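You operate a simulated robot arm through the tools that you are given. There is no shell and no other tool. Be economical: measure what you need, move in short steps, check, and stop when the job is done.

Carry out the task below with a simulated two-armed robot. There is one attempt and no reset: what you move stays moved.

Task
Plug the blue-band pendant into the test box, free its stop, reset it and switch to AUTO.
Fine: hold the pendant while you pull the stop out.
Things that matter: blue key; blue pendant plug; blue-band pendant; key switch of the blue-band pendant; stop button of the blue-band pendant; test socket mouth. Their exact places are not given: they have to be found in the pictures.

The check looks at the end state, three seconds after you hand in, the way a careful person would. Anything else that was tipped, shoved, dropped, spilled or broken makes it a failure.

Robot
Two 7-joint arms with two-finger parallel grippers on one trunk, on a base that drives. Base frame: it is fixed to the floor where the robot stands at the start and does not move with it; the origin is under the middle of the robot, x ahead of it, y to its left, z up. Units: mm, degrees, N and s.
The left shoulder is at the start at [70, 163, 1345], the right one opposite. With the tool pointing down near the work surface each hand reaches from about 280 to 860 mm from the robot's upright axis, wherever it stands, measured 20 degrees to its own side. Places, roughly: key switch of the blue-band pendant [600, -500, 900]; stop button of the blue-band pendant [600, -600, 900]; test socket mouth [600, -400, 1000]. Payload 3.43 kg a hand.
The tool frame of a hand sits at the grasp point between the pads (the TCP): z along the fingers, y along the line on which they close. The tips reach 34 mm beyond it. The gripper opens to 128 mm. The fingers are 24 mm wide and 12 mm thick; the gripper's body (48 by 130 mm) begins 96 mm behind the TCP.
Orientation is that of the tool frame in the base frame, as a unit quaternion [w, x, y, z]. With the fingers straight down and closing along the base's y, the tool's x points along the base's -x, its y along +y and its z along -z.

Tools
- The arms move only by the tool drive_tool. It takes "left_commands", "right_commands" or both (then of equal length, played together; a hand with none holds still); each is text: rows parted by semicolons, each of 7 numbers parted by spaces: the shift along the tool's x, y, z in cm, then the turn, a rotation vector about the tool's x, y, z in degrees, then the finger opening in cm, from 0 to 12.8. In form: x y z rx ry rz fingers; .... A call has 1 to 20 rows; each row shifts and turns the commanded pose from where the row before left it, along the tool's axes as they then stand. Rows are played at 5 a second. More than 50 mm and 8.6 degrees between two rows, or a gripper value outside its range, and nothing of the call is played. A pose out of reach is approached as far as the arm can. The call stops where the force on the tool passes 90 N (or 10 N more than at its start, if that is more) or the arm is blocked; 0.2 s more then pass. The fingers move at their own pace (about 153 mm/s each) and stop on an object; they squeeze with about 35 N. The grip force told is the motor's: it shows also when the fingers shut on nothing. Time passes only in rows, and 0.2 s behind the last, so rows that do not move let the fingers close. The reply holds the time, the measured pose of the TCP, the force on the tool along the base axes, the opening and the grip force, in the units named above and with some noise, with the torque about the TCP (base axes, N m) and any sound that the robot's microphone picked up.
- Cameras (640 x 400 px; columns grow to the right, rows downward): "scene" is now at [118.6, -45.3, 1558.2]; the picture's right is [-0.56, -0.83, 0.00], its down [-0.58, 0.38, -0.72] and it looks along [0.60, -0.40, -0.69] (base axes); focal length 249 px, centre (320, 200). "left" rides on the left gripper at [76, 11, -160] in its tool frame; the picture's right is [-0.15, 0.99, 0.00], its down [-0.88, -0.13, -0.46] and it looks along [-0.45, -0.07, 0.89] (tool axes); focal length 234 px, centre (320, 200). "right" rides on the right gripper at [76, -11, -160] in its tool frame; the picture's right is [0.15, 0.99, 0.00], its down [-0.88, 0.13, -0.46] and it looks along [-0.45, 0.07, 0.89] (tool axes); focal length 234 px, centre (320, 200).
- camera(camera): a new picture of that camera. It takes no simulated time.
- lift_body(by): slides the trunk up (or, below 0, down) by that many mm; the arms and the scene camera ride with it, the base frame stays. It gives what a move gives, with no picture.
- base_move(legs): drives the robot by 1 to 6 legs, each [ahead, left, turn to the left] in mm, mm and degrees, along the robot's own axes; the way and the turn of a leg run together, so that a leg with both is an arc; at most 1500 mm and 180 degrees a leg. The arms and the cameras ride along, it lands a little off, and it stops where it bumps. It gives what a move gives.
- head_to(pan, tilt): turns the head with the scene camera to pan (to the left, within 86 degrees either way) and tilt (down, from -29 to 69), counted from straight ahead of the robot. It gives what a move gives.
- probe_pixels(camera, pixels): for up to 12 pixels [column, row] of the newest picture of that camera ("zoom" is the newest enlarged one), the place [x, y, z] in the base frame of the surface seen there, good to about 2 mm. It takes no simulated time.
- zoom(camera, box): a new picture of the part [left, top, right, bottom] of that camera's present view, enlarged. It takes no simulated time.
- close_job(): hands the job in; it is judged then, once.

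Work in short steps. Measure before you move; look again where a grasp or a placing could have gone wrong, and mend it. You have 80 turns and 78 pictures in all, those below and enlarged ones among them. Open the grippers and draw the arms clear of the work before you hand the job in, unless the task says otherwise; then end with one line.

The tools are called as name(argument=value, ...) on one line, values as JSON. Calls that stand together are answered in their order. drive_tool: Moves the arms, as the interface text tells. Its arguments: {"type":"object","properties":{"left_commands":{"type":"string"},"right_commands":{"type":"string"}},"required":[]} The other tools are called the same way: lift_body (by) slides the trunk up or down; base_move (legs) drives the base; head_to (pan, tilt) turns the head that bears the scene camera; camera (camera) takes a picture; probe_pixels (camera, pixels) gives the place of the surface under pixels of a picture; zoom (camera, box) takes an enlarged picture of a part of a camera's view; close_job () hands the job in.

At the start:

```text
time_s: 0.0
left_tool_pos: [563.0, -102.2, 1176.9]
left_orientation: [0.0, 0.0, 1.0, 0.0]
left_wrist_force: [0.0, 0.5, 1.4]
left_torque: [0.02, 0.01, -0.04]
left_finger_gap: 128.3
left_finger_force: 0.0
right_tool_pos: [349.4, -490.0, 1264.5]
right_orientation: [0.0, 0.0, 1.0, 0.0]
right_wrist_force: [0.2, 0.5, 0.3]
right_torque: [-0.02, -0.01, -0.01]
right_finger_gap: 128.0
right_finger_force: 0.0
trunk travel left (down, up): [-825.0, 115.0]
robot x, y, heading: [1.8, 1.6, 0.3]
head pan, tilt: [-33.7, 43.9]
```

scene: 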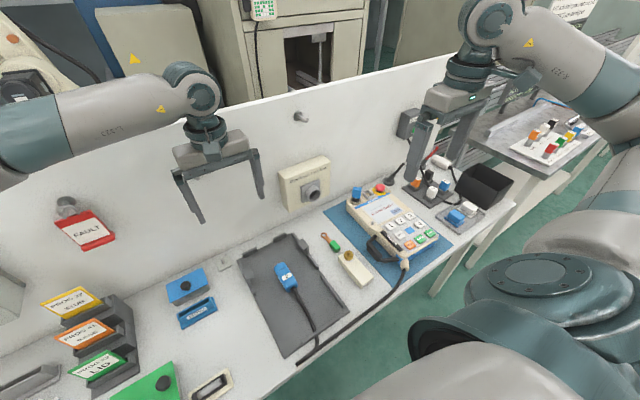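
right: 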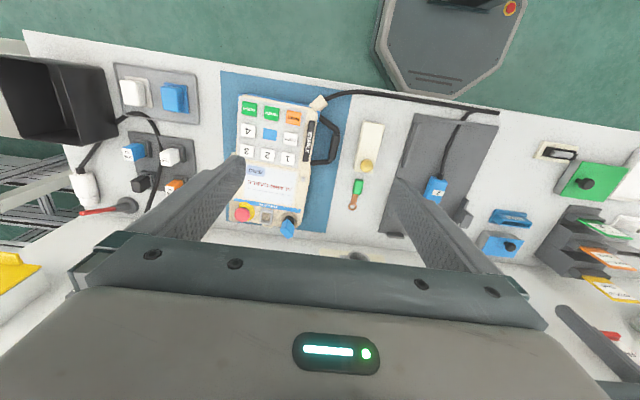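
left: 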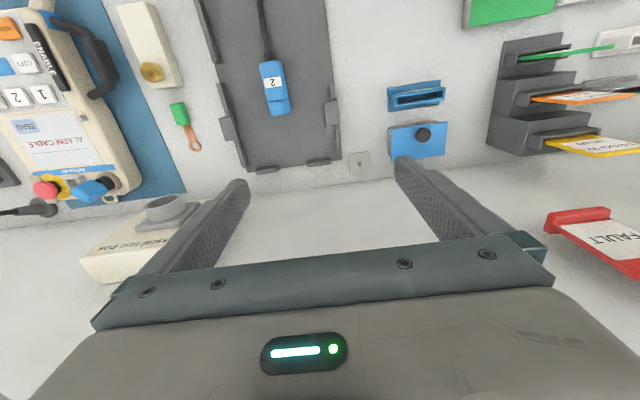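

The scene shows the pendant (about 390,220), the blue plug in a grey tray (285,275) and the test box on the wall (310,185). I zoom in on these for detail.

zoom(camera="scene", box=[310, 160, 470, 260])

zoom(camera="scene", box=[220, 150, 380, 250])

zoom(camera="right", box=[210, 80, 370, 250])

zoom(camera="scene", box=[160, 230, 340, 370])

```text
4.00 times, centred on (390, 210) of scene
```

zoom: 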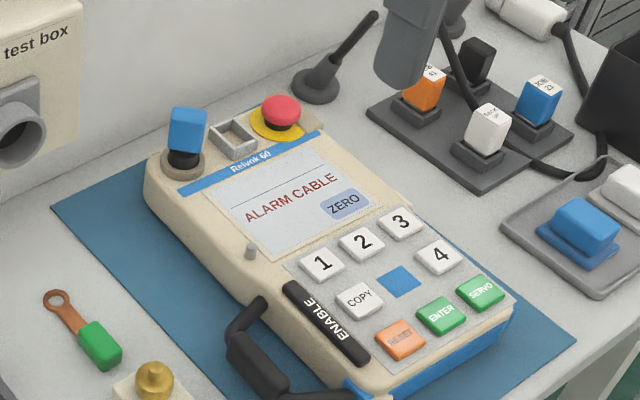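

```text
4.00 times, centred on (300, 200) of scene
```

zoom: 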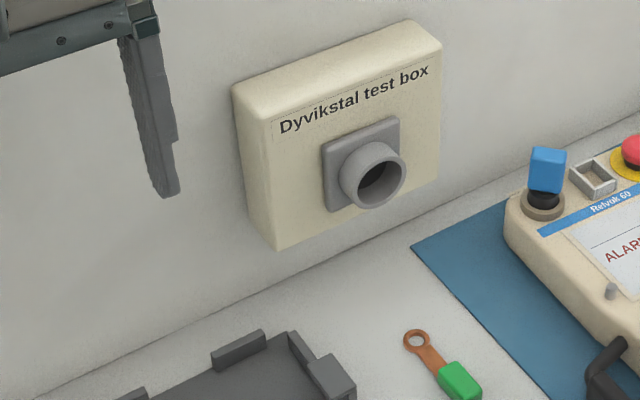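

```text
2.35 times, centred on (290, 165) of right
```

zoom: 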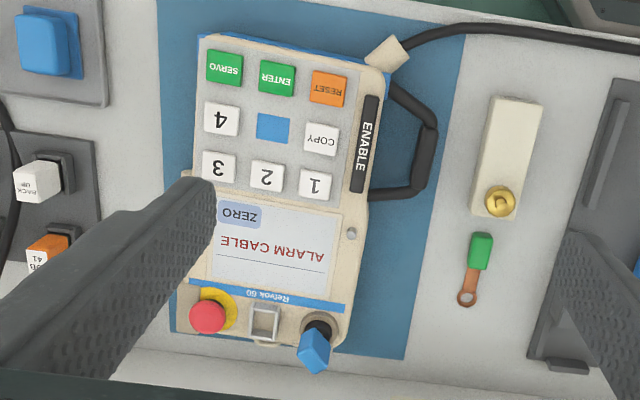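

```text
2.86 times, centred on (250, 300) of scene
```

zoom: 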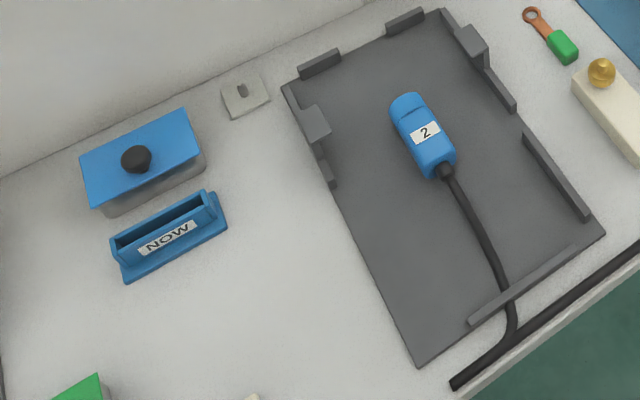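

I probe the key points of the pendant, plug, socket and wall.

camera(camera="scene")

probe_pixels(camera="scene", pixels=[[380, 187], [357, 192], [357, 199], [410, 245], [374, 213], [313, 190], [308, 197], [280, 268], [289, 287], [291, 284], [330, 260], [300, 135]])

probe_pixels(camera="zoom", pixels=[[395, 100], [412, 98], [448, 160], [425, 133], [440, 174], [420, 145], [400, 125], [450, 140], [475, 220], [510, 320], [408, 112], [460, 120]])

```text
70 pictures are left
```

scene: 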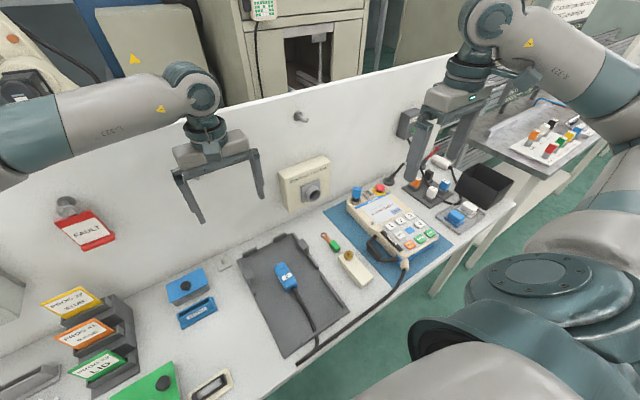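

```text
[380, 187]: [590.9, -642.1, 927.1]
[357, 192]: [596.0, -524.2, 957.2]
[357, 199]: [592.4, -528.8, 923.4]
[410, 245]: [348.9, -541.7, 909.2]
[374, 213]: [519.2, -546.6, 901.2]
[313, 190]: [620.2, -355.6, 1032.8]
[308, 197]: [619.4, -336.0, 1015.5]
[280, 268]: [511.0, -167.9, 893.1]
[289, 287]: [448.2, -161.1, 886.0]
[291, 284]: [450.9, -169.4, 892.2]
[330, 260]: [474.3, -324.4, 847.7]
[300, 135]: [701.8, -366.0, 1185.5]
```

```text
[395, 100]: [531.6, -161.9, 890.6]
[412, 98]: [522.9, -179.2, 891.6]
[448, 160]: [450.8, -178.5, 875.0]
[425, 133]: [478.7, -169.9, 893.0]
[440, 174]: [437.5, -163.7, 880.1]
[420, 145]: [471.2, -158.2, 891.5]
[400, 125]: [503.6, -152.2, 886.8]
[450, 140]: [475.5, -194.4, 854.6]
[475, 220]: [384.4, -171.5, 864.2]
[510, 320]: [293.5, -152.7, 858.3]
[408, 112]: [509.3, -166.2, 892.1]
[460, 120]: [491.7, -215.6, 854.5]
```

The plug lies along x at about y -168, top at z 893. I look closer at the plug and the socket with both wrist views.

zoom(camera="left", box=[230, 40, 330, 130])

zoom(camera="scene", box=[290, 165, 340, 215])

probe_pixels(camera="zoom", pixels=[[160, 250], [290, 160], [330, 180], [370, 230], [330, 330], [220, 330], [200, 190], [270, 250], [380, 180], [100, 100], [60, 330], [310, 350]])

```text
4.44 times, centred on (280, 85) of left
```

zoom: 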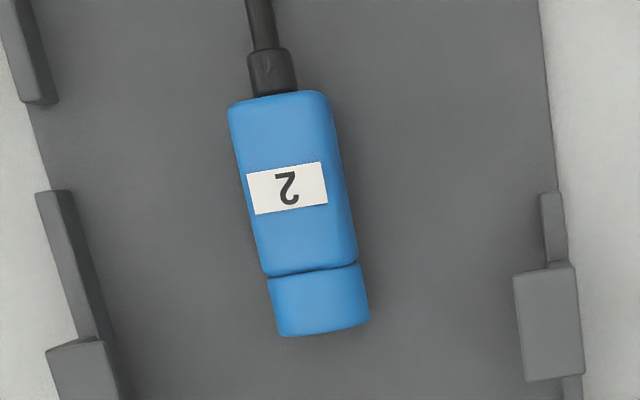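

```text
8.00 times, centred on (315, 190) of scene
```

zoom: 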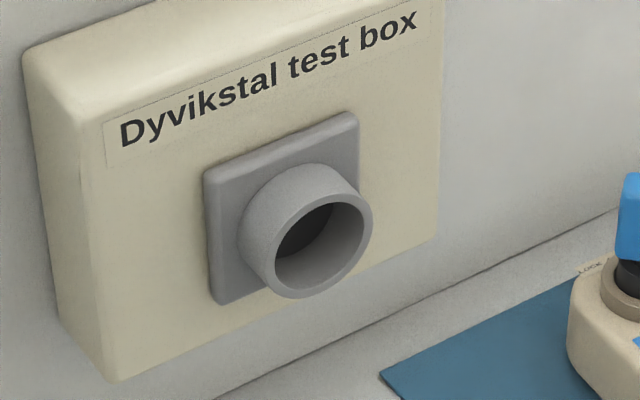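

```text
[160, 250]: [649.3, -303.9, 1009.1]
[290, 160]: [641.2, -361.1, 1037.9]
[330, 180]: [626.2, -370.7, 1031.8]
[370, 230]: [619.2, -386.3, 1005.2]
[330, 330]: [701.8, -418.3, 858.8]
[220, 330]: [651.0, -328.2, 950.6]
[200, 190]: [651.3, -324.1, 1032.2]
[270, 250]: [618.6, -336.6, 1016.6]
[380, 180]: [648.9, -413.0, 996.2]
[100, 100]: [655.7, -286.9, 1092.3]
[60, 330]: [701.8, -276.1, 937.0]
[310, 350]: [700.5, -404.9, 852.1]
```

The socket mouth faces -x with its rim near x 619. I probe several rim points to find its centre.

probe_pixels(camera="zoom", pixels=[[268, 270], [275, 284], [295, 296], [320, 293], [345, 275], [362, 250], [370, 215], [355, 199], [335, 199], [310, 207], [290, 225], [320, 240]])

probe_pixels(camera="left", pixels=[[275, 75], [283, 103], [288, 112], [270, 62]])

```text
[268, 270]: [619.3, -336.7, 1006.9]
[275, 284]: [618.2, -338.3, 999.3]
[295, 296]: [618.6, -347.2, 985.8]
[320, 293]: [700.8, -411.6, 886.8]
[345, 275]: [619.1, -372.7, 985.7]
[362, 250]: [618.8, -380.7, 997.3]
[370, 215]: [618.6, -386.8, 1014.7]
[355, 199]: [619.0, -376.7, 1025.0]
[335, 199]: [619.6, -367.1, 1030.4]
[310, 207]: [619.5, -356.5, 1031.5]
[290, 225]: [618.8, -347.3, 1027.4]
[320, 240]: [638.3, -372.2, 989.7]
```

```text
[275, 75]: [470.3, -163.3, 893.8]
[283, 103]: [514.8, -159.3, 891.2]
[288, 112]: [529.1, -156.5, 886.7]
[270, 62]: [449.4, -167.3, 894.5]
```

I clear the left arm to the left and bring the right hand over the plug (475,-165) at a safe height for a close look.

drive_tool(left_commands="0 4.5 0 0 0 0 12.8;0 4.5 0 0 0 0 12.8;0 4.5 0 0 0 0 12.8;0 4.5 0 0 0 0 12.8;0 4.5 0 0 0 0 12.8;0 4 0 0 0 0 12.8;0 0 0 0 0 0 12.8;0 0 0 0 0 0 12.8;0 0 0 0 0 0 12.8", right_commands="-1.4 3.61 1.6 0 0 0 12.8;-1.4 3.61 1.6 0 0 0 12.8;-1.4 3.61 1.6 0 0 0 12.8;-1.4 3.61 1.6 0 0 0 12.8;-1.4 3.61 1.6 0 0 0 12.8;-1.4 3.61 1.6 0 0 0 12.8;-1.4 3.61 1.6 0 0 0 12.8;-1.4 3.61 1.6 0 0 0 12.8;-1.4 3.61 1.6 0 0 0 12.8")

camera(camera="right")

```text
time_s: 2.0
left_tool_pos: [565.4, 164.7, 1174.7]
left_orientation: [0.0, -0.001, 1.0, 0.0]
left_wrist_force: [0.0, 0.2, -0.4]
left_torque: [-0.03, -0.03, -0.02]
left_finger_gap: 128.0
left_finger_force: 0.1
right_tool_pos: [476.9, -161.0, 1122.8]
right_orientation: [0.0, 0.001, 1.0, -0.001]
right_wrist_force: [-0.5, -0.3, 0.2]
right_torque: [-0.05, 0.03, -0.01]
right_finger_gap: 128.2
right_finger_force: 0.0
trunk travel left (down, up): [-825.0, 115.0]
robot x, y, heading: [1.6, 0.7, 0.0]
head pan, tilt: [-33.7, 43.9]
```

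```text
67 pictures are left
```

right: 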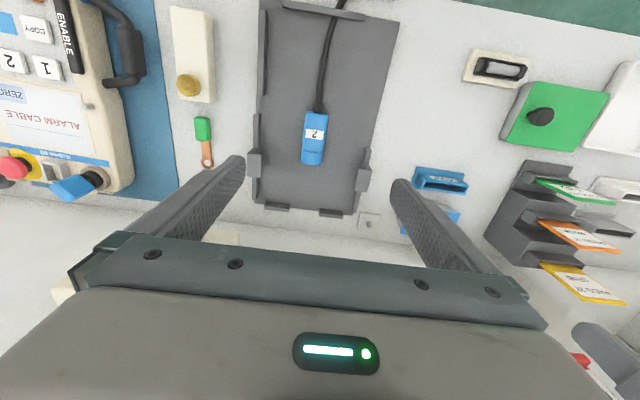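

I probe the plug's outline from here: left/right edges at tail and nose.

zoom(camera="right", box=[281, 90, 345, 180])

probe_pixels(camera="right", pixels=[[308, 116], [318, 115], [326, 116], [304, 140], [312, 145], [322, 141], [303, 159], [312, 160], [321, 160], [311, 165], [319, 108], [290, 140]])

```text
4.44 times, centred on (313, 135) of right
```

zoom: 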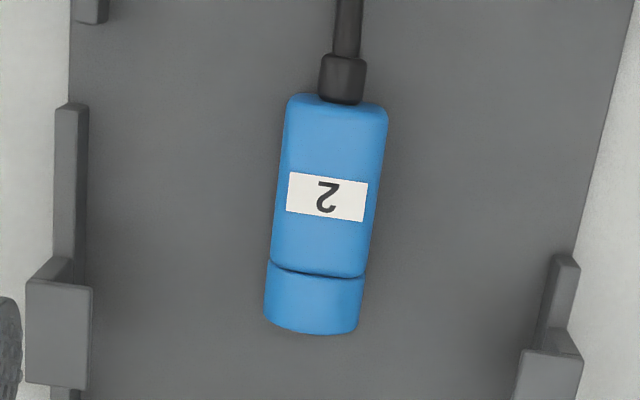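

```text
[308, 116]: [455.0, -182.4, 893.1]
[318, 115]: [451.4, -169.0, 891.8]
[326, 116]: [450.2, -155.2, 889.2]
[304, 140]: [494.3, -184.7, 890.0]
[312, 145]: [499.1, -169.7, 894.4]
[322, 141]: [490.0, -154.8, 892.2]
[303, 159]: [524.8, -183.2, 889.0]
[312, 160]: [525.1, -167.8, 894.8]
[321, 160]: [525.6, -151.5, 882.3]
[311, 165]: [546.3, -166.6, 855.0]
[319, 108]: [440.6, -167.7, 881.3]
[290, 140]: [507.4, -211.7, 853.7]
```

The plug axis is about y -168.5, yaw about 0, body x 442–512, top 894, tray 854. I descend with a 70 mm opening to TCP z 894 (tips about 860), then close.

drive_tool(right_commands="0 -0.75 3 0 0 0 7;0 0 4 0 0 0 7;0 0 4 0 0 0 7;0 0 4 0 0 0 7;0 0 4 0 0 0 7;0 0 2.8 0 0 0 7;0 0 1 0 0 0 7;0 0 0 0 0 0 7")

camera(camera="right")

```text
time_s: 3.8
left_tool_pos: [565.4, 164.1, 1176.3]
left_orientation: [0.001, 0.0, 1.0, 0.0]
left_wrist_force: [0.2, 0.5, 0.1]
left_torque: [0.0, 0.01, -0.02]
left_finger_gap: 128.0
left_finger_force: 0.0
right_tool_pos: [475.6, -173.2, 892.9]
right_orientation: [0.0, -0.001, 1.0, 0.0]
right_wrist_force: [-0.4, -1.2, -0.3]
right_torque: [0.0, -0.02, -0.02]
right_finger_gap: 69.9
right_finger_force: 0.0
trunk travel left (down, up): [-825.0, 115.0]
robot x, y, heading: [-1.5, 1.1, 0.0]
head pan, tilt: [-33.7, 43.9]
```

```text
65 pictures are left
```

right: 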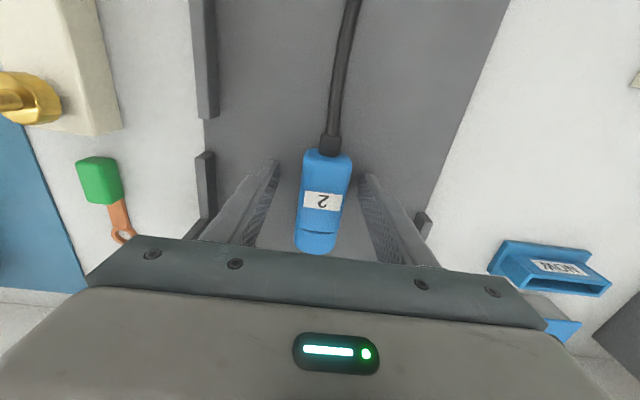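

The plug sits between the fingers, slightly to the right. I shift 4 mm, close, and lift a bit.

drive_tool(right_commands="0 0.4 0 0 0 0 7;0 0 0 0 0 0 3;0 0 0 0 0 0 3;0 0 0 0 0 0 3;0 0 0 0 0 0 3;0 0 -1 0 0 0 3;0 0 -3 0 0 0 3;0 0 -3 0 0 0 3;0 0 0 0 0 0 3")

camera(camera="right")

```text
time_s: 5.8
left_tool_pos: [565.9, 162.4, 1176.4]
left_orientation: [0.0, 0.001, 1.0, 0.0]
left_wrist_force: [-0.4, 0.1, -0.1]
left_torque: [0.01, 0.0, 0.02]
left_finger_gap: 127.9
left_finger_force: 0.1
right_tool_pos: [475.2, -169.4, 964.4]
right_orientation: [-0.001, 0.0, 1.0, 0.0]
right_wrist_force: [-0.3, -0.2, -2.6]
right_torque: [0.03, 0.0, -0.01]
right_finger_gap: 37.5
right_finger_force: 35.1
trunk travel left (down, up): [-825.0, 115.0]
robot x, y, heading: [-3.6, 2.3, -0.1]
head pan, tilt: [-33.7, 43.9]
```

```text
64 pictures are left
```

right: 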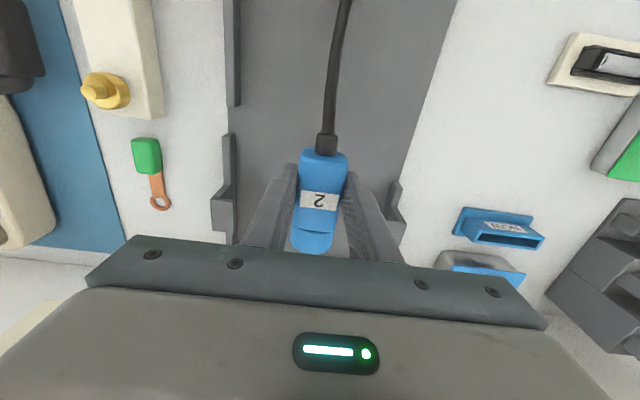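

The plug is gripped (gap 37.5) and lifted. I probe its top and nose to get its place in the hand.

probe_pixels(camera="right", pixels=[[323, 157], [310, 165], [336, 165], [316, 220], [313, 238], [303, 238], [323, 240], [312, 247], [325, 140], [320, 178]])

zoom(camera="scene", box=[240, 190, 340, 290])

probe_pixels(camera="zoom", pixels=[[300, 180], [310, 200]])

```text
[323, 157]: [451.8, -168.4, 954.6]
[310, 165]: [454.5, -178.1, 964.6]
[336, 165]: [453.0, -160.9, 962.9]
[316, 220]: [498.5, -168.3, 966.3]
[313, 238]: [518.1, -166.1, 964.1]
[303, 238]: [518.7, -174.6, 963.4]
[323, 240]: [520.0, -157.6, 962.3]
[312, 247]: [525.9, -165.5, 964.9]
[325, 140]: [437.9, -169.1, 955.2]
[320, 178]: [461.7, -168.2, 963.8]
```

```text
4.00 times, centred on (290, 240) of scene
```

zoom: 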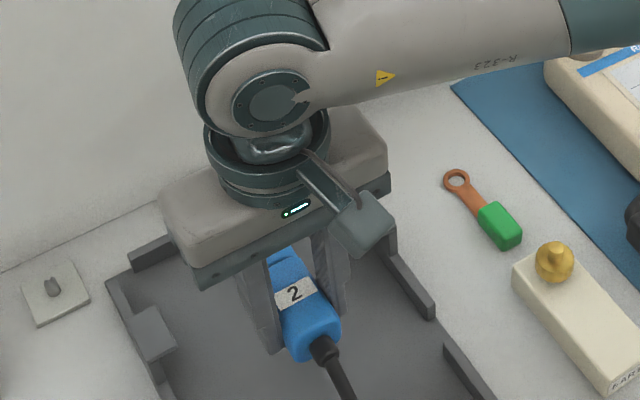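

```text
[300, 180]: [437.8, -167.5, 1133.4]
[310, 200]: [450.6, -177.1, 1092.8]
```

The plug's axis is about 19.5 mm below the TCP, nose about 58 mm ahead. I raise and move to the pre-insert pose (535,-361.5,1027).

drive_tool(right_commands="0 0 -3.2 0 0 0 3;0 0 -3 0 0 0 3;-1 -3.5 0 0 0 0 3;-1 -3.5 0 0 0 0 3;-1 -3.5 0 0 0 0 3;-1 -3.5 0 0 0 0 3;-1 -3 0 0 0 0 3;-1 -2.2 0 0 0 0 3;0 0 0 0 0 0 3;0 0 0 0 0 0 3")

zoom(camera="scene", box=[270, 150, 370, 240])

camera(camera="right")

```text
time_s: 8.0
left_tool_pos: [566.3, 162.6, 1176.1]
left_orientation: [-0.001, 0.0, 1.0, 0.0]
left_wrist_force: [0.3, 0.0, -0.4]
left_torque: [-0.01, 0.0, 0.01]
left_finger_gap: 128.2
left_finger_force: 0.0
right_tool_pos: [533.4, -360.2, 1025.2]
right_orientation: [0.0, 0.001, 1.0, 0.0]
right_wrist_force: [0.5, -0.3, -1.5]
right_torque: [0.0, -0.01, 0.02]
right_finger_gap: 37.3
right_finger_force: 35.1
trunk travel left (down, up): [-825.0, 115.0]
robot x, y, heading: [-1.0, 0.1, -0.0]
head pan, tilt: [-33.7, 43.9]
```

```text
4.44 times, centred on (320, 195) of scene
```

zoom: 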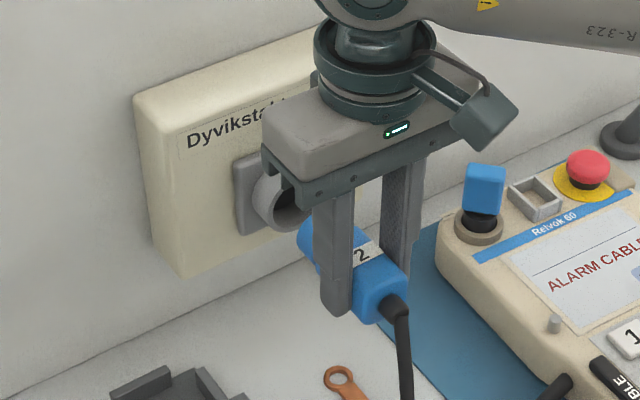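

```text
61 pictures are left
```

right: 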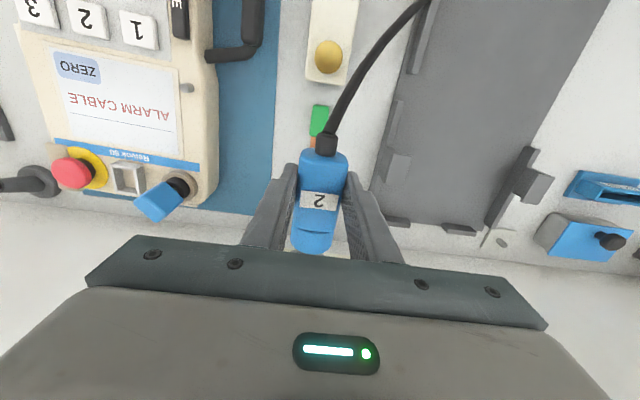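

Near aligned: I trim y -1 and z +1.5 mm, and advance 2.5 cm to just inside the mouth to check contact forces.

drive_tool(right_commands="-1 -0.1 -0.15 0 0 0 3;-0.5 0 0 0 0 0 3;-0.5 0 0 0 0 0 3;-0.5 0 0 0 0 0 3;-0.3 0 0 0 0 0 3;-0.2 0 0 0 0 0 3;0 0 0 0 0 0 3")

zoom(camera="scene", box=[290, 170, 350, 220])

```text
time_s: 9.6
left_tool_pos: [566.4, 161.5, 1176.4]
left_orientation: [0.0, 0.0, 1.0, 0.0]
left_wrist_force: [0.5, -0.7, 0.9]
left_torque: [0.0, 0.0, 0.02]
left_finger_gap: 128.3
left_finger_force: 0.0
right_tool_pos: [566.3, -360.4, 1026.4]
right_orientation: [0.0, 0.0, 1.0, 0.0]
right_wrist_force: [-0.3, 0.0, -2.3]
right_torque: [-0.04, 0.07, 0.01]
right_finger_gap: 37.2
right_finger_force: 34.4
trunk travel left (down, up): [-825.0, 115.0]
robot x, y, heading: [-0.3, -3.4, -0.0]
head pan, tilt: [-33.7, 43.9]
```

```text
8.00 times, centred on (320, 195) of scene
```

zoom: 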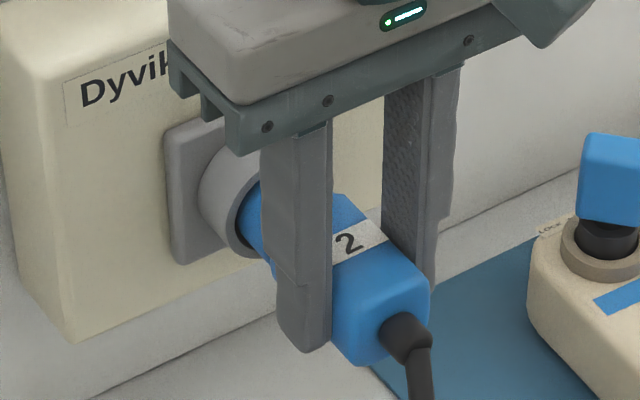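

The nose has entered with no contact force. I push on in small steps.

drive_tool(right_commands="-0.4 0 0 0 0 0 3;-0.4 0 0 0 0 0 3;-0.3 0 0 0 0 0 3;-0.3 0 0 0 0 0 3;-0.3 0 0 0 0 0 3;0 0 0 0 0 0 3")

zoom(camera="scene", box=[290, 170, 350, 220])

```text
time_s: 11.0
left_tool_pos: [563.2, 163.1, 1176.3]
left_orientation: [0.001, 0.001, 1.0, 0.0]
left_wrist_force: [0.2, -0.1, 0.1]
left_torque: [-0.01, 0.02, 0.02]
left_finger_gap: 128.3
left_finger_force: 0.1
right_tool_pos: [580.3, -361.0, 1027.4]
right_orientation: [0.001, 0.0, 1.0, 0.0]
right_wrist_force: [-7.8, 2.8, 0.8]
right_torque: [0.19, -0.14, 0.08]
right_finger_gap: 37.5
right_finger_force: 34.9
trunk travel left (down, up): [-825.0, 115.0]
robot x, y, heading: [-3.4, -5.5, 0.0]
head pan, tilt: [-33.7, 43.9]
```

```text
8.00 times, centred on (320, 195) of scene
```

zoom: 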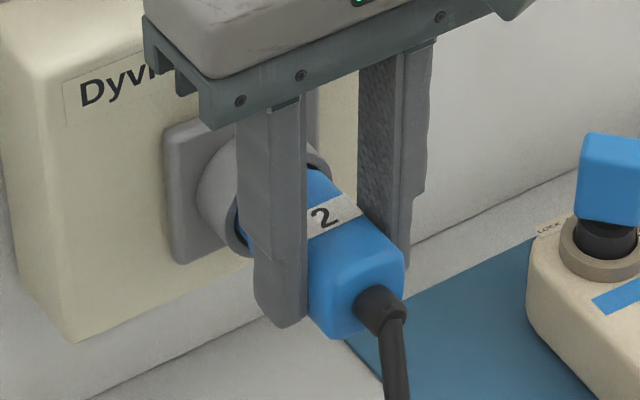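

Force is 8 N and no click yet, so I push further in small steps.

drive_tool(right_commands="-0.3 0 0 0 0 0 3;-0.3 0 0 0 0 0 3;-0.3 0 0 0 0 0 3;-0.3 0 0 0 0 0 3;0 0 0 0 0 0 3")

zoom(camera="scene", box=[290, 160, 430, 250])

```text
time_s: 12.2
left_tool_pos: [562.1, 161.0, 1176.6]
left_orientation: [0.001, 0.0, 1.0, 0.0]
left_wrist_force: [-1.3, -0.2, 0.3]
left_torque: [0.02, 0.0, -0.05]
left_finger_gap: 128.2
left_finger_force: 0.0
right_tool_pos: [590.8, -360.7, 1027.9]
right_orientation: [0.001, 0.0, 1.0, 0.0]
right_wrist_force: [-26.3, 2.7, -5.7]
right_torque: [0.08, 0.51, 0.0]
right_finger_gap: 37.9
right_finger_force: 35.0
trunk travel left (down, up): [-825.0, 115.0]
robot x, y, heading: [-2.5, -0.1, 0.0]
head pan, tilt: [-33.7, 43.9]
```

```text
4.44 times, centred on (360, 205) of scene
```

zoom: 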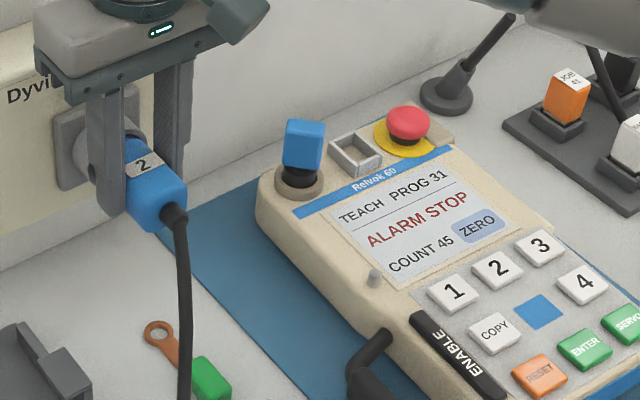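

The display now shows "TEACH PROG 31, ALARM STOP, COUNT 45", so it is connected. I push a touch more, then release and draw up.

drive_tool(right_commands="-0.3 0 0 0 0 0 3;-0.2 0 0 0 0 0 3;0 0 0 0 0 0 3;0 0 0 0 0 0 5.5;0 0 0 0 0 0 5.5")

zoom(camera="scene", box=[290, 160, 430, 250])

```text
time_s: 13.4
left_tool_pos: [565.0, 163.0, 1176.3]
left_orientation: [0.0, 0.0, 1.0, 0.0]
left_wrist_force: [-0.6, -0.1, -0.4]
left_torque: [0.0, -0.07, 0.01]
left_finger_gap: 127.8
left_finger_force: 0.0
right_tool_pos: [598.3, -360.3, 1028.3]
right_orientation: [0.001, 0.0, 1.0, 0.001]
right_wrist_force: [0.0, -0.3, -1.0]
right_torque: [0.0, -0.02, 0.02]
right_finger_gap: 55.0
right_finger_force: 0.1
trunk travel left (down, up): [-825.0, 115.0]
robot x, y, heading: [1.9, 0.6, 0.1]
head pan, tilt: [-33.7, 43.9]
```

```text
4.44 times, centred on (360, 205) of scene
```

zoom: 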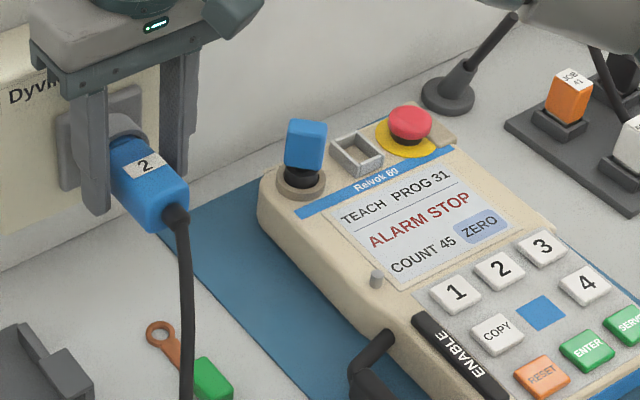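

The plug is seated and released. I raise the right hand clear and pull back.

drive_tool(right_commands="0 0 -4 0 0 0 5.5;0 0 -4.5 0 0 0 5.5;0 0 -4.5 0 0 0 5.5;2 0 -3.5 0 0 0 8;4 0 0 0 0 0 8;4 0 0 0 0 0 8;4 0 0 0 0 0 8")

base_move(legs=[[0, -330, 0]])

camera(camera="scene")

camera(camera="right")

```text
time_s: 15.0
left_tool_pos: [564.8, 162.7, 1175.8]
left_orientation: [0.001, 0.001, 1.0, -0.001]
left_wrist_force: [-0.3, -0.2, 0.7]
left_torque: [-0.02, -0.03, -0.01]
left_finger_gap: 128.1
left_finger_force: 0.1
right_tool_pos: [457.2, -362.7, 1193.7]
right_orientation: [0.0, 0.0, 1.0, 0.0]
right_wrist_force: [-0.2, 0.2, 1.0]
right_torque: [0.04, -0.02, -0.01]
right_finger_gap: 80.2
right_finger_force: 0.0
trunk travel left (down, up): [-825.0, 115.0]
robot x, y, heading: [-1.8, -0.7, -0.2]
head pan, tilt: [-33.7, 43.9]
```

```text
time_s: 17.2
left_tool_pos: [565.8, -162.1, 1175.6]
left_orientation: [0.0, -0.002, 1.0, -0.001]
left_wrist_force: [-0.4, 0.2, 0.1]
left_torque: [-0.04, 0.01, -0.01]
left_finger_gap: 127.9
left_finger_force: 0.0
right_tool_pos: [463.0, -688.8, 1194.8]
right_orientation: [0.0, -0.002, 1.0, -0.002]
right_wrist_force: [0.0, 0.0, 0.2]
right_torque: [0.02, -0.02, -0.01]
right_finger_gap: 79.9
right_finger_force: 0.0
trunk travel left (down, up): [-825.0, 115.0]
robot x, y, heading: [3.3, -328.6, 0.3]
head pan, tilt: [-33.7, 43.9]
```

```text
56 pictures are left
```

scene: 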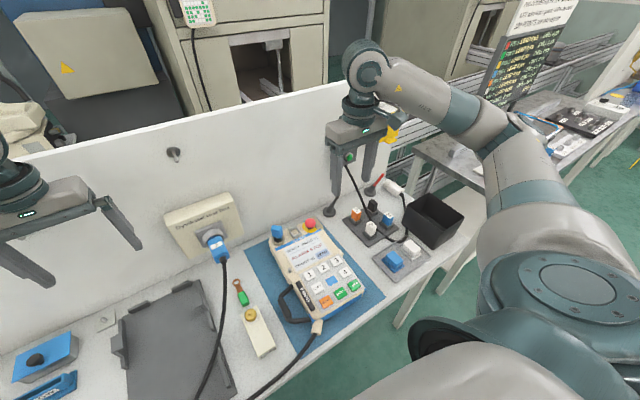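

```text
55 pictures are left
```

right: 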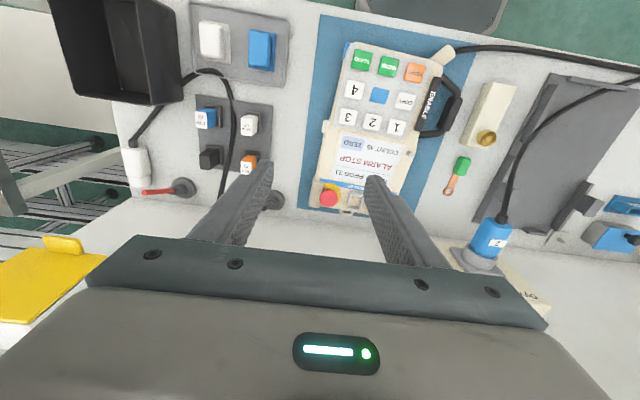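

I look closely at the stop, key switch and their labels.

zoom(camera="scene", box=[262, 208, 332, 258])

probe_pixels(camera="zoom", pixels=[[440, 130], [405, 130], [480, 130], [440, 190], [145, 170], [145, 240], [180, 200], [110, 190], [290, 190], [560, 250], [120, 330], [400, 330]])

zoom(camera="right", box=[305, 120, 405, 220])

```text
8.00 times, centred on (297, 233) of scene
```

zoom: 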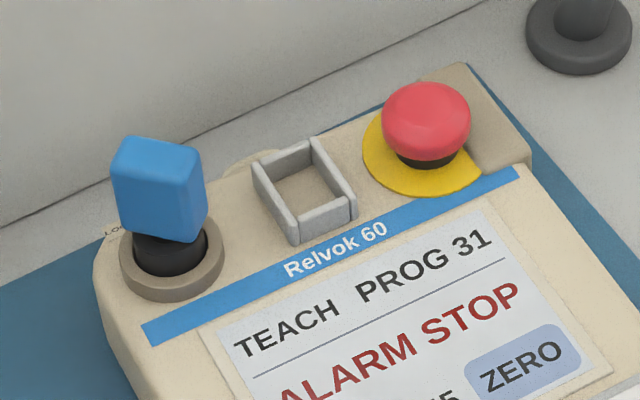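

```text
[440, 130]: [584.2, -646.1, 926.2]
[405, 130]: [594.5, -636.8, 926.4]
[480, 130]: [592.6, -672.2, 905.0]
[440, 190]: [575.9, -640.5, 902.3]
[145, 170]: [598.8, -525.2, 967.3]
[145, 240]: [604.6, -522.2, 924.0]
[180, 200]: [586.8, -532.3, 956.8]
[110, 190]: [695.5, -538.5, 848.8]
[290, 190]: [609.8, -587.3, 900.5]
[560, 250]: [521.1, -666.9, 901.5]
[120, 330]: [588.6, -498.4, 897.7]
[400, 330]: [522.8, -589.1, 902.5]
```

```text
4.00 times, centred on (355, 170) of right
```

zoom: 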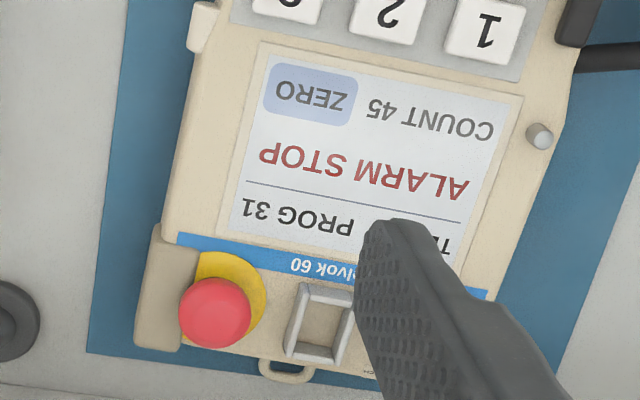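

The label by the key is cut off. I bring the left hand camera over the key switch for a top view.

drive_tool(left_commands="0.5 -4.8 0 0 0 0 10;0.5 -4.8 0 0 0 0 10;0.5 -4.8 0 0 0 0 10;0.5 -4.8 0 0 0 0 10;0.5 -4.8 0 0 0 0 10;0.5 -4.8 0 0 0 0 10;0 0 0 0 0 0 10")

camera(camera="left")

```text
time_s: 18.8
left_tool_pos: [539.4, -451.5, 1176.8]
left_orientation: [0.0, -0.004, 1.0, -0.001]
left_wrist_force: [-0.1, 0.7, -0.3]
left_torque: [-0.04, 0.01, 0.02]
left_finger_gap: 100.0
left_finger_force: 0.0
right_tool_pos: [461.5, -689.3, 1195.1]
right_orientation: [0.0, -0.002, 1.0, 0.0]
right_wrist_force: [0.3, 0.4, 0.2]
right_torque: [-0.03, 0.0, 0.01]
right_finger_gap: 80.0
right_finger_force: 0.1
trunk travel left (down, up): [-825.0, 115.0]
robot x, y, heading: [1.9, -330.1, 0.1]
head pan, tilt: [-33.7, 43.9]
```

```text
52 pictures are left
```

left: 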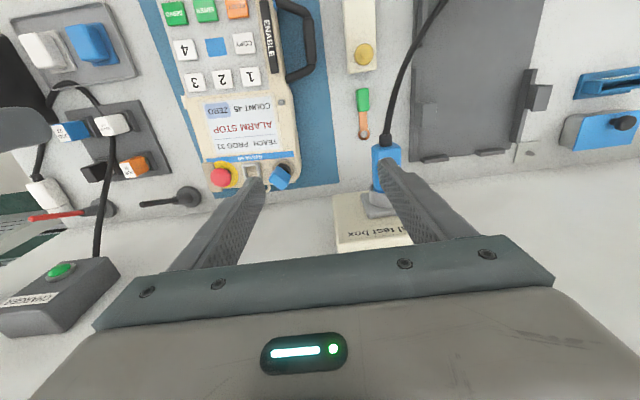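

zoom(camera="left", box=[250, 145, 310, 200])

```text
7.27 times, centred on (280, 172) of left
```

zoom: 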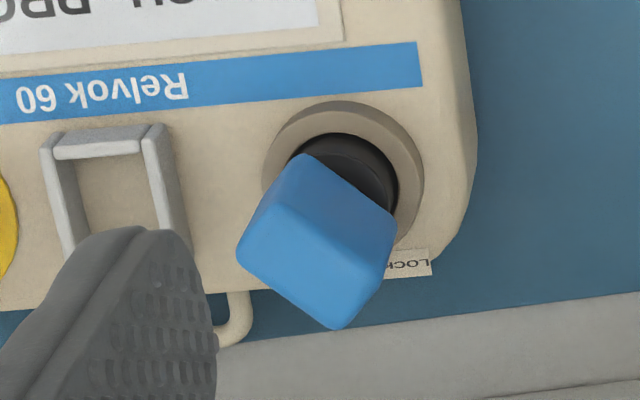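

The key hides labels on its far side. I close the right fingers so the right camera gets a view from the other side.

drive_tool(right_commands="0 0 0 0 0 0 2;0 -2 0 0 0 0 1;0 -2 0 0 0 0 1")

camera(camera="right")

zoom(camera="right", box=[370, 165, 440, 215])

```text
time_s: 19.6
left_tool_pos: [537.4, -451.2, 1175.1]
left_orientation: [-0.001, -0.003, 1.0, 0.001]
left_wrist_force: [-0.3, 0.3, -0.5]
left_torque: [0.01, -0.03, 0.01]
left_finger_gap: 100.1
left_finger_force: 0.0
right_tool_pos: [461.4, -730.4, 1193.6]
right_orientation: [0.0, -0.002, 1.0, 0.001]
right_wrist_force: [-0.1, 0.1, -0.5]
right_torque: [0.03, 0.02, -0.02]
right_finger_gap: 10.1
right_finger_force: 0.1
trunk travel left (down, up): [-825.0, 115.0]
robot x, y, heading: [0.1, -327.6, 0.2]
head pan, tilt: [-33.7, 43.9]
```

```text
50 pictures are left
```

right: 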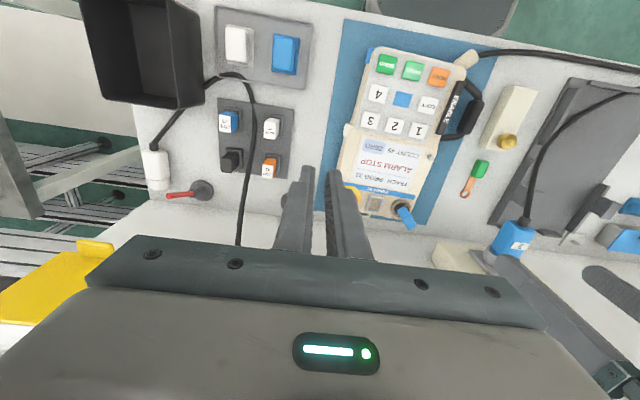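

```text
8.00 times, centred on (405, 190) of right
```

zoom: 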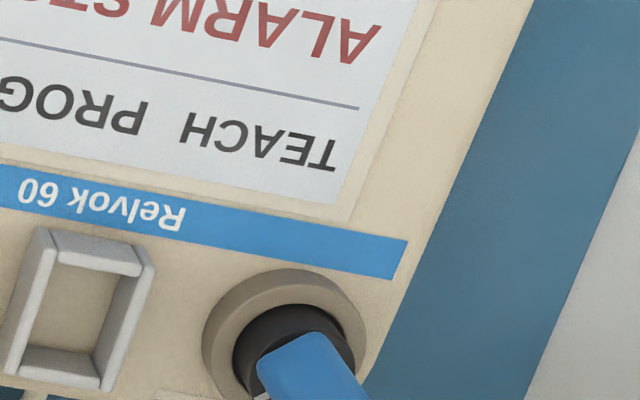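

zoom(camera="right", box=[375, 195, 435, 240])

```text
8.89 times, centred on (405, 218) of right
```

zoom: 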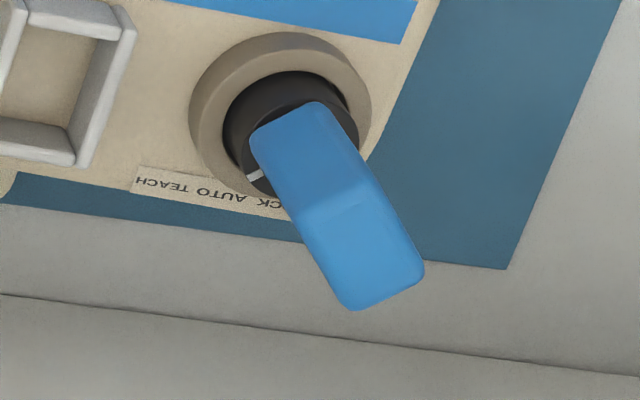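

The label reads LOCK–AUTO–TEACH, with the mark at TEACH, so AUTO is the middle, a counter-clockwise turn. Now I measure the pendant's outline to see where it can be held.

zoom(camera="scene", box=[250, 205, 380, 340])

zoom(camera="left", box=[150, 0, 330, 200])

probe_pixels(camera="zoom", pixels=[[155, 30], [205, 250], [385, 20], [440, 100], [455, 200], [460, 300], [180, 130], [225, 340], [300, 335], [350, 150], [420, 130], [275, 240]])

```text
2.96 times, centred on (315, 272) of scene
```

zoom: 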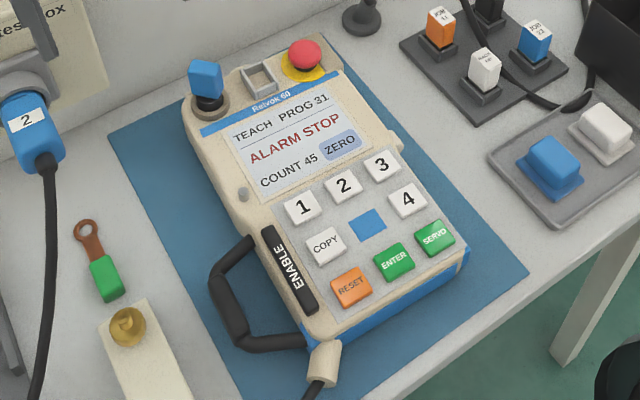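

```text
2.00 times, centred on (240, 100) of left
```

zoom: 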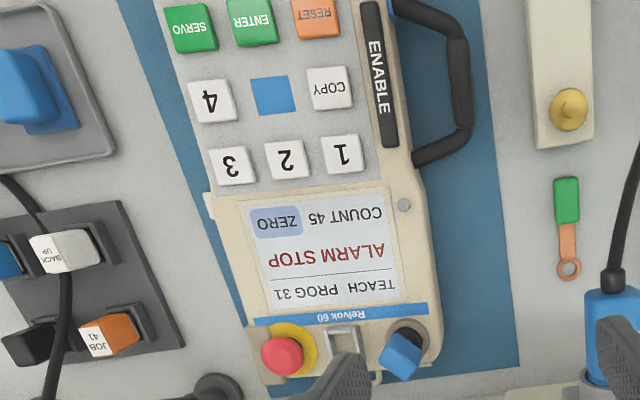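

```text
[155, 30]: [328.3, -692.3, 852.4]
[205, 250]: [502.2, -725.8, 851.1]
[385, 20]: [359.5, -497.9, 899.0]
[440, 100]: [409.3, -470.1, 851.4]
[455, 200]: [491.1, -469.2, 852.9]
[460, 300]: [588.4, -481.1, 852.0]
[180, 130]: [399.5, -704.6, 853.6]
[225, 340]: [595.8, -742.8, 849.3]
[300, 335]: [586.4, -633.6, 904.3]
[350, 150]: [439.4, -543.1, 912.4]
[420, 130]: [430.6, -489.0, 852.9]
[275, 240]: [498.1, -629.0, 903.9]
```

probe_pixels(camera="zoom", pixels=[[402, 120], [412, 175], [425, 230], [432, 290], [436, 340], [192, 120], [205, 165], [213, 200], [240, 290], [250, 330], [165, 30], [183, 90]])

```text
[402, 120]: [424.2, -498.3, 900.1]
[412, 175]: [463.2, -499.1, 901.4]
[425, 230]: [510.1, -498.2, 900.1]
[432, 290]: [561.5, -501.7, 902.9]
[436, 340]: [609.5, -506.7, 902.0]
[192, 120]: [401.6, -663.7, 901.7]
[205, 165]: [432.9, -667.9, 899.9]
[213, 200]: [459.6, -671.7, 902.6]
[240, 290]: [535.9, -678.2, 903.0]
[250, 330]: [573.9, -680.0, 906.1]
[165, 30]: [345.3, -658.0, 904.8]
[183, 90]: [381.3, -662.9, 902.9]
```

The pendant is about 165 mm wide, too wide to grip, so I will hold it by pressing down with the closed left fingers on the blank band strip while pulling the stop. I probe the stop head, band and bracket precisely.

probe_pixels(camera="zoom", pixels=[[281, 355], [265, 357], [297, 357], [281, 340], [281, 370], [340, 316], [300, 322], [330, 335], [353, 335], [390, 330], [315, 350], [250, 360]])

zoom(camera="left", box=[200, 140, 300, 200])

probe_pixels(camera="zoom", pixels=[[85, 255], [125, 262], [165, 258], [125, 225], [125, 295], [190, 210], [180, 270], [350, 180], [290, 205], [520, 160], [60, 260], [125, 310]])

```text
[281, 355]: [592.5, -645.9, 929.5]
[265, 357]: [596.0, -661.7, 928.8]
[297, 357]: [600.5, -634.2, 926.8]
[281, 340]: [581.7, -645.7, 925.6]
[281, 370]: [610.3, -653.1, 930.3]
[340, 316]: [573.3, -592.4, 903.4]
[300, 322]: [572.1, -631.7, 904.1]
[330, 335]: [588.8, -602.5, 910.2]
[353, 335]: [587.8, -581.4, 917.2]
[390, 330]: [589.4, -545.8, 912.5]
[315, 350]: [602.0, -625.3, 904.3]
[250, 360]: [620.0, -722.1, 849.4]
```

```text
6.40 times, centred on (250, 170) of left
```

zoom: 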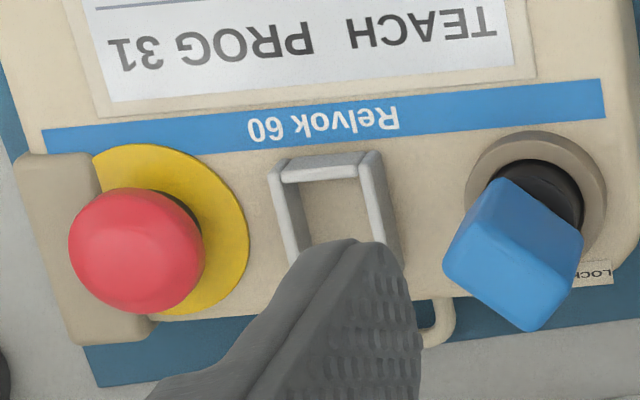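

```text
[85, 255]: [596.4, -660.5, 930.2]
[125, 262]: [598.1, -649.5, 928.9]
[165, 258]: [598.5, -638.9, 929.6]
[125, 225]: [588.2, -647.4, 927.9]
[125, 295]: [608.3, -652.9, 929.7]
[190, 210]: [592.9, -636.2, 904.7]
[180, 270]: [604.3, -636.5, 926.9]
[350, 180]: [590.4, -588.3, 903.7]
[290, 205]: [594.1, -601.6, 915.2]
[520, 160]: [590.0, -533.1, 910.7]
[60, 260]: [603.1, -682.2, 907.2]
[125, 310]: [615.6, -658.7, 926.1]
```

The stop head centre is about (597,-648), top 930, radius about 18. I yaw both hands 90° (cameras outward) and tilt the left by 25° to keep them apart.

drive_tool(left_commands="0 0 0 0 0 8.2 0;0 0 0 0 0 8.2 0;0 0 0 0 0 8.2 0;0 0 0 0 0 8.2 0;0 0 0 0 0 8.2 0;0 0 0 0 0 8.2 0;0 0 0 0 0 8.2 0;0 0 0 0 0 8.2 0;0 0 0 0 0 8.2 0;0 0 0 0 0 8.2 0;0 0 0 0 0 8 0;0 0 0 0 -8.3 0 0;0 0 0 0 -8.3 0 0;0 0 0 0 -8.4 0 0;0 0 0 0 0 0 0", right_commands="0 0 0 0 0 -8.2 6;0 0 0 0 0 -8.2 6;0 0 0 0 0 -8.2 6;0 0 0 0 0 -8.2 6;0 0 0 0 0 -8.2 6;0 0 0 0 0 -8.2 6;0 0 0 0 0 -8.2 6;0 0 0 0 0 -8.2 6;0 0 0 0 0 -8.2 6;0 0 0 0 0 -8.2 6;0 0 0 0 0 -8 6;0 0 0 0 0 0 6;0 0 0 0 0 0 6;0 0 0 0 0 0 6;0 0 0 0 0 0 6")

camera(camera="scene")

```text
time_s: 22.8
left_tool_pos: [537.3, -451.9, 1175.3]
left_orientation: [0.168, 0.621, 0.753, -0.138]
left_wrist_force: [-0.3, 0.4, 0.4]
left_torque: [-0.02, -0.03, -0.03]
left_finger_gap: 0.2
left_finger_force: 33.2
left hand out of reach, approached as far as the arm can: row 11
right_tool_pos: [433.0, -726.9, 1202.4]
right_orientation: [0.0, -0.414, 0.91, 0.001]
right_wrist_force: [0.6, 0.1, 0.4]
right_torque: [-0.03, 0.0, 0.02]
right_finger_gap: 59.9
right_finger_force: 0.0
right hand out of reach, approached as far as the arm can: row 6, 7, 8, 9, 10, 11
trunk travel left (down, up): [-825.0, 115.0]
robot x, y, heading: [0.6, -330.2, 0.4]
head pan, tilt: [-33.7, 43.9]
```

```text
44 pictures are left
```

scene: 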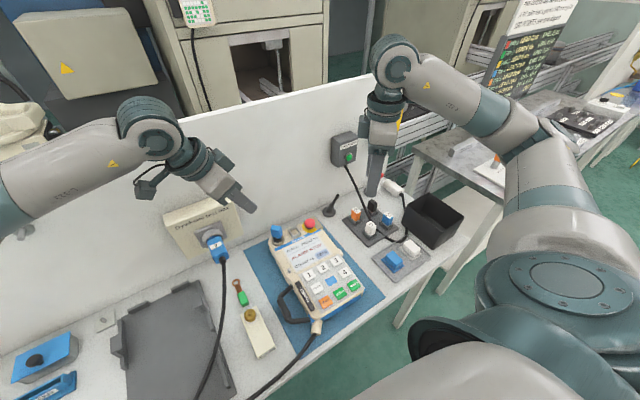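

The right wrist stopped at 49° yaw. I try the pose nearer the stop (still high) to see whether the full yaw becomes reachable there.

drive_tool(right_commands="-1.3 -2.2 1 0 0 0 6;-1.3 -2.2 1 0 0 0 6;-1.3 -2.2 1 0 0 0 6;-1.3 -2.2 1 0 0 0 6;-1.3 -2.2 1 0 0 0 6;-1.3 -2.2 1 0 0 0 6;0 0 0 0 0 0 6;0 0 0 0 0 0 6")

```text
time_s: 24.6
left_tool_pos: [537.0, -451.2, 1175.4]
left_orientation: [0.166, 0.621, 0.754, -0.137]
left_wrist_force: [-0.5, 0.6, 0.1]
left_torque: [0.0, 0.01, 0.02]
left_finger_gap: 0.0
left_finger_force: 32.9
right_tool_pos: [458.0, -713.4, 1188.4]
right_orientation: [-0.001, -0.411, 0.911, 0.0]
right_wrist_force: [-0.3, -0.6, 0.6]
right_torque: [-0.05, 0.03, -0.02]
right_finger_gap: 60.2
right_finger_force: 0.0
right hand out of reach, approached as far as the arm can: row 1, 2, 3, 4, 5, 6
trunk travel left (down, up): [-825.0, 115.0]
robot x, y, heading: [1.0, -332.3, 0.1]
head pan, tilt: [-33.7, 43.9]
```

Right yaw is limited, so I use yaw 0 for the right (clear of the bracket) and bring the left hand, tilted more, to hover above the band strip at (565,-583).

drive_tool(right_commands="0 0 0 0 0 8.1 6;0 0 0 0 0 8.1 6;0 0 0 0 0 8.1 6;0 0 0 0 0 8.1 6;0 0 0 0 0 8.1 6;0 0 0 0 0 8.1 6;0 0 0 0 0 0 6;0 0 0 0 0 0 6", left_commands="0 0 0 0 -8 0 0;0.17 0.03 4.16 0 0 0 0;0.17 0.03 4.16 0 0 0 0;0.17 0.03 4.16 0 0 0 0;0.17 0.03 4.16 0 0 0 0;0.17 0.03 4.16 0 0 0 0;0.17 0.03 3.2 0 0 0 0;0 0 0 0 0 0 0")

camera(camera="scene")

```text
time_s: 26.4
left_tool_pos: [563.0, -571.0, 969.3]
left_orientation: [0.22, 0.609, 0.74, -0.18]
left_wrist_force: [-1.0, -0.3, -1.0]
left_torque: [-0.02, -0.02, -0.03]
left_finger_gap: 0.0
left_finger_force: 33.3
right_tool_pos: [458.0, -714.1, 1188.3]
right_orientation: [0.0, -0.002, 1.0, 0.0]
right_wrist_force: [-0.1, -0.1, -0.4]
right_torque: [-0.02, -0.02, 0.0]
right_finger_gap: 60.0
right_finger_force: 0.0
trunk travel left (down, up): [-825.0, 115.0]
robot x, y, heading: [0.3, -329.6, 0.2]
head pan, tilt: [-33.7, 43.9]
```

```text
43 pictures are left
```

scene: 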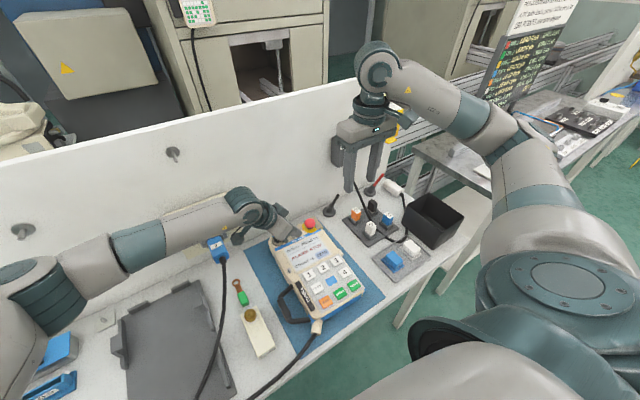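

The left forearm now runs low over the test box; I zoom to check clearance to the box, plug and key.

zoom(camera="scene", box=[120, 180, 340, 300])

probe_pixels(camera="scene", pixels=[[190, 225], [220, 215], [190, 248], [150, 250], [105, 250], [245, 205], [275, 220], [285, 240]])

```text
2.91 times, centred on (230, 240) of scene
```

zoom: 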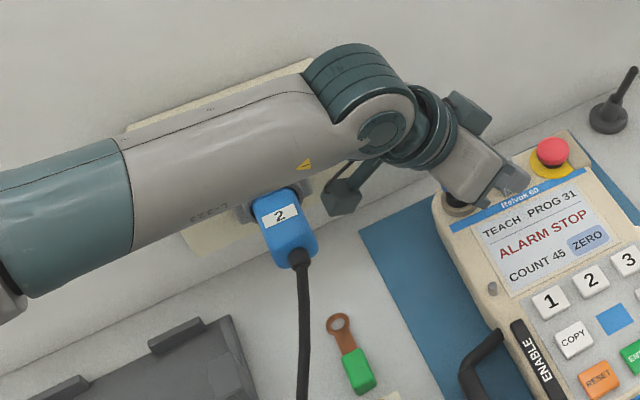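

```text
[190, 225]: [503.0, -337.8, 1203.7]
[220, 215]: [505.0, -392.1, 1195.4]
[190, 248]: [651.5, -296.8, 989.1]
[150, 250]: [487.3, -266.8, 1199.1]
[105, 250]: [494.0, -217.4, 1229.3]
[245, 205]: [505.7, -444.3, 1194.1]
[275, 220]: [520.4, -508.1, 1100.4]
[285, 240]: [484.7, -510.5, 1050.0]
```

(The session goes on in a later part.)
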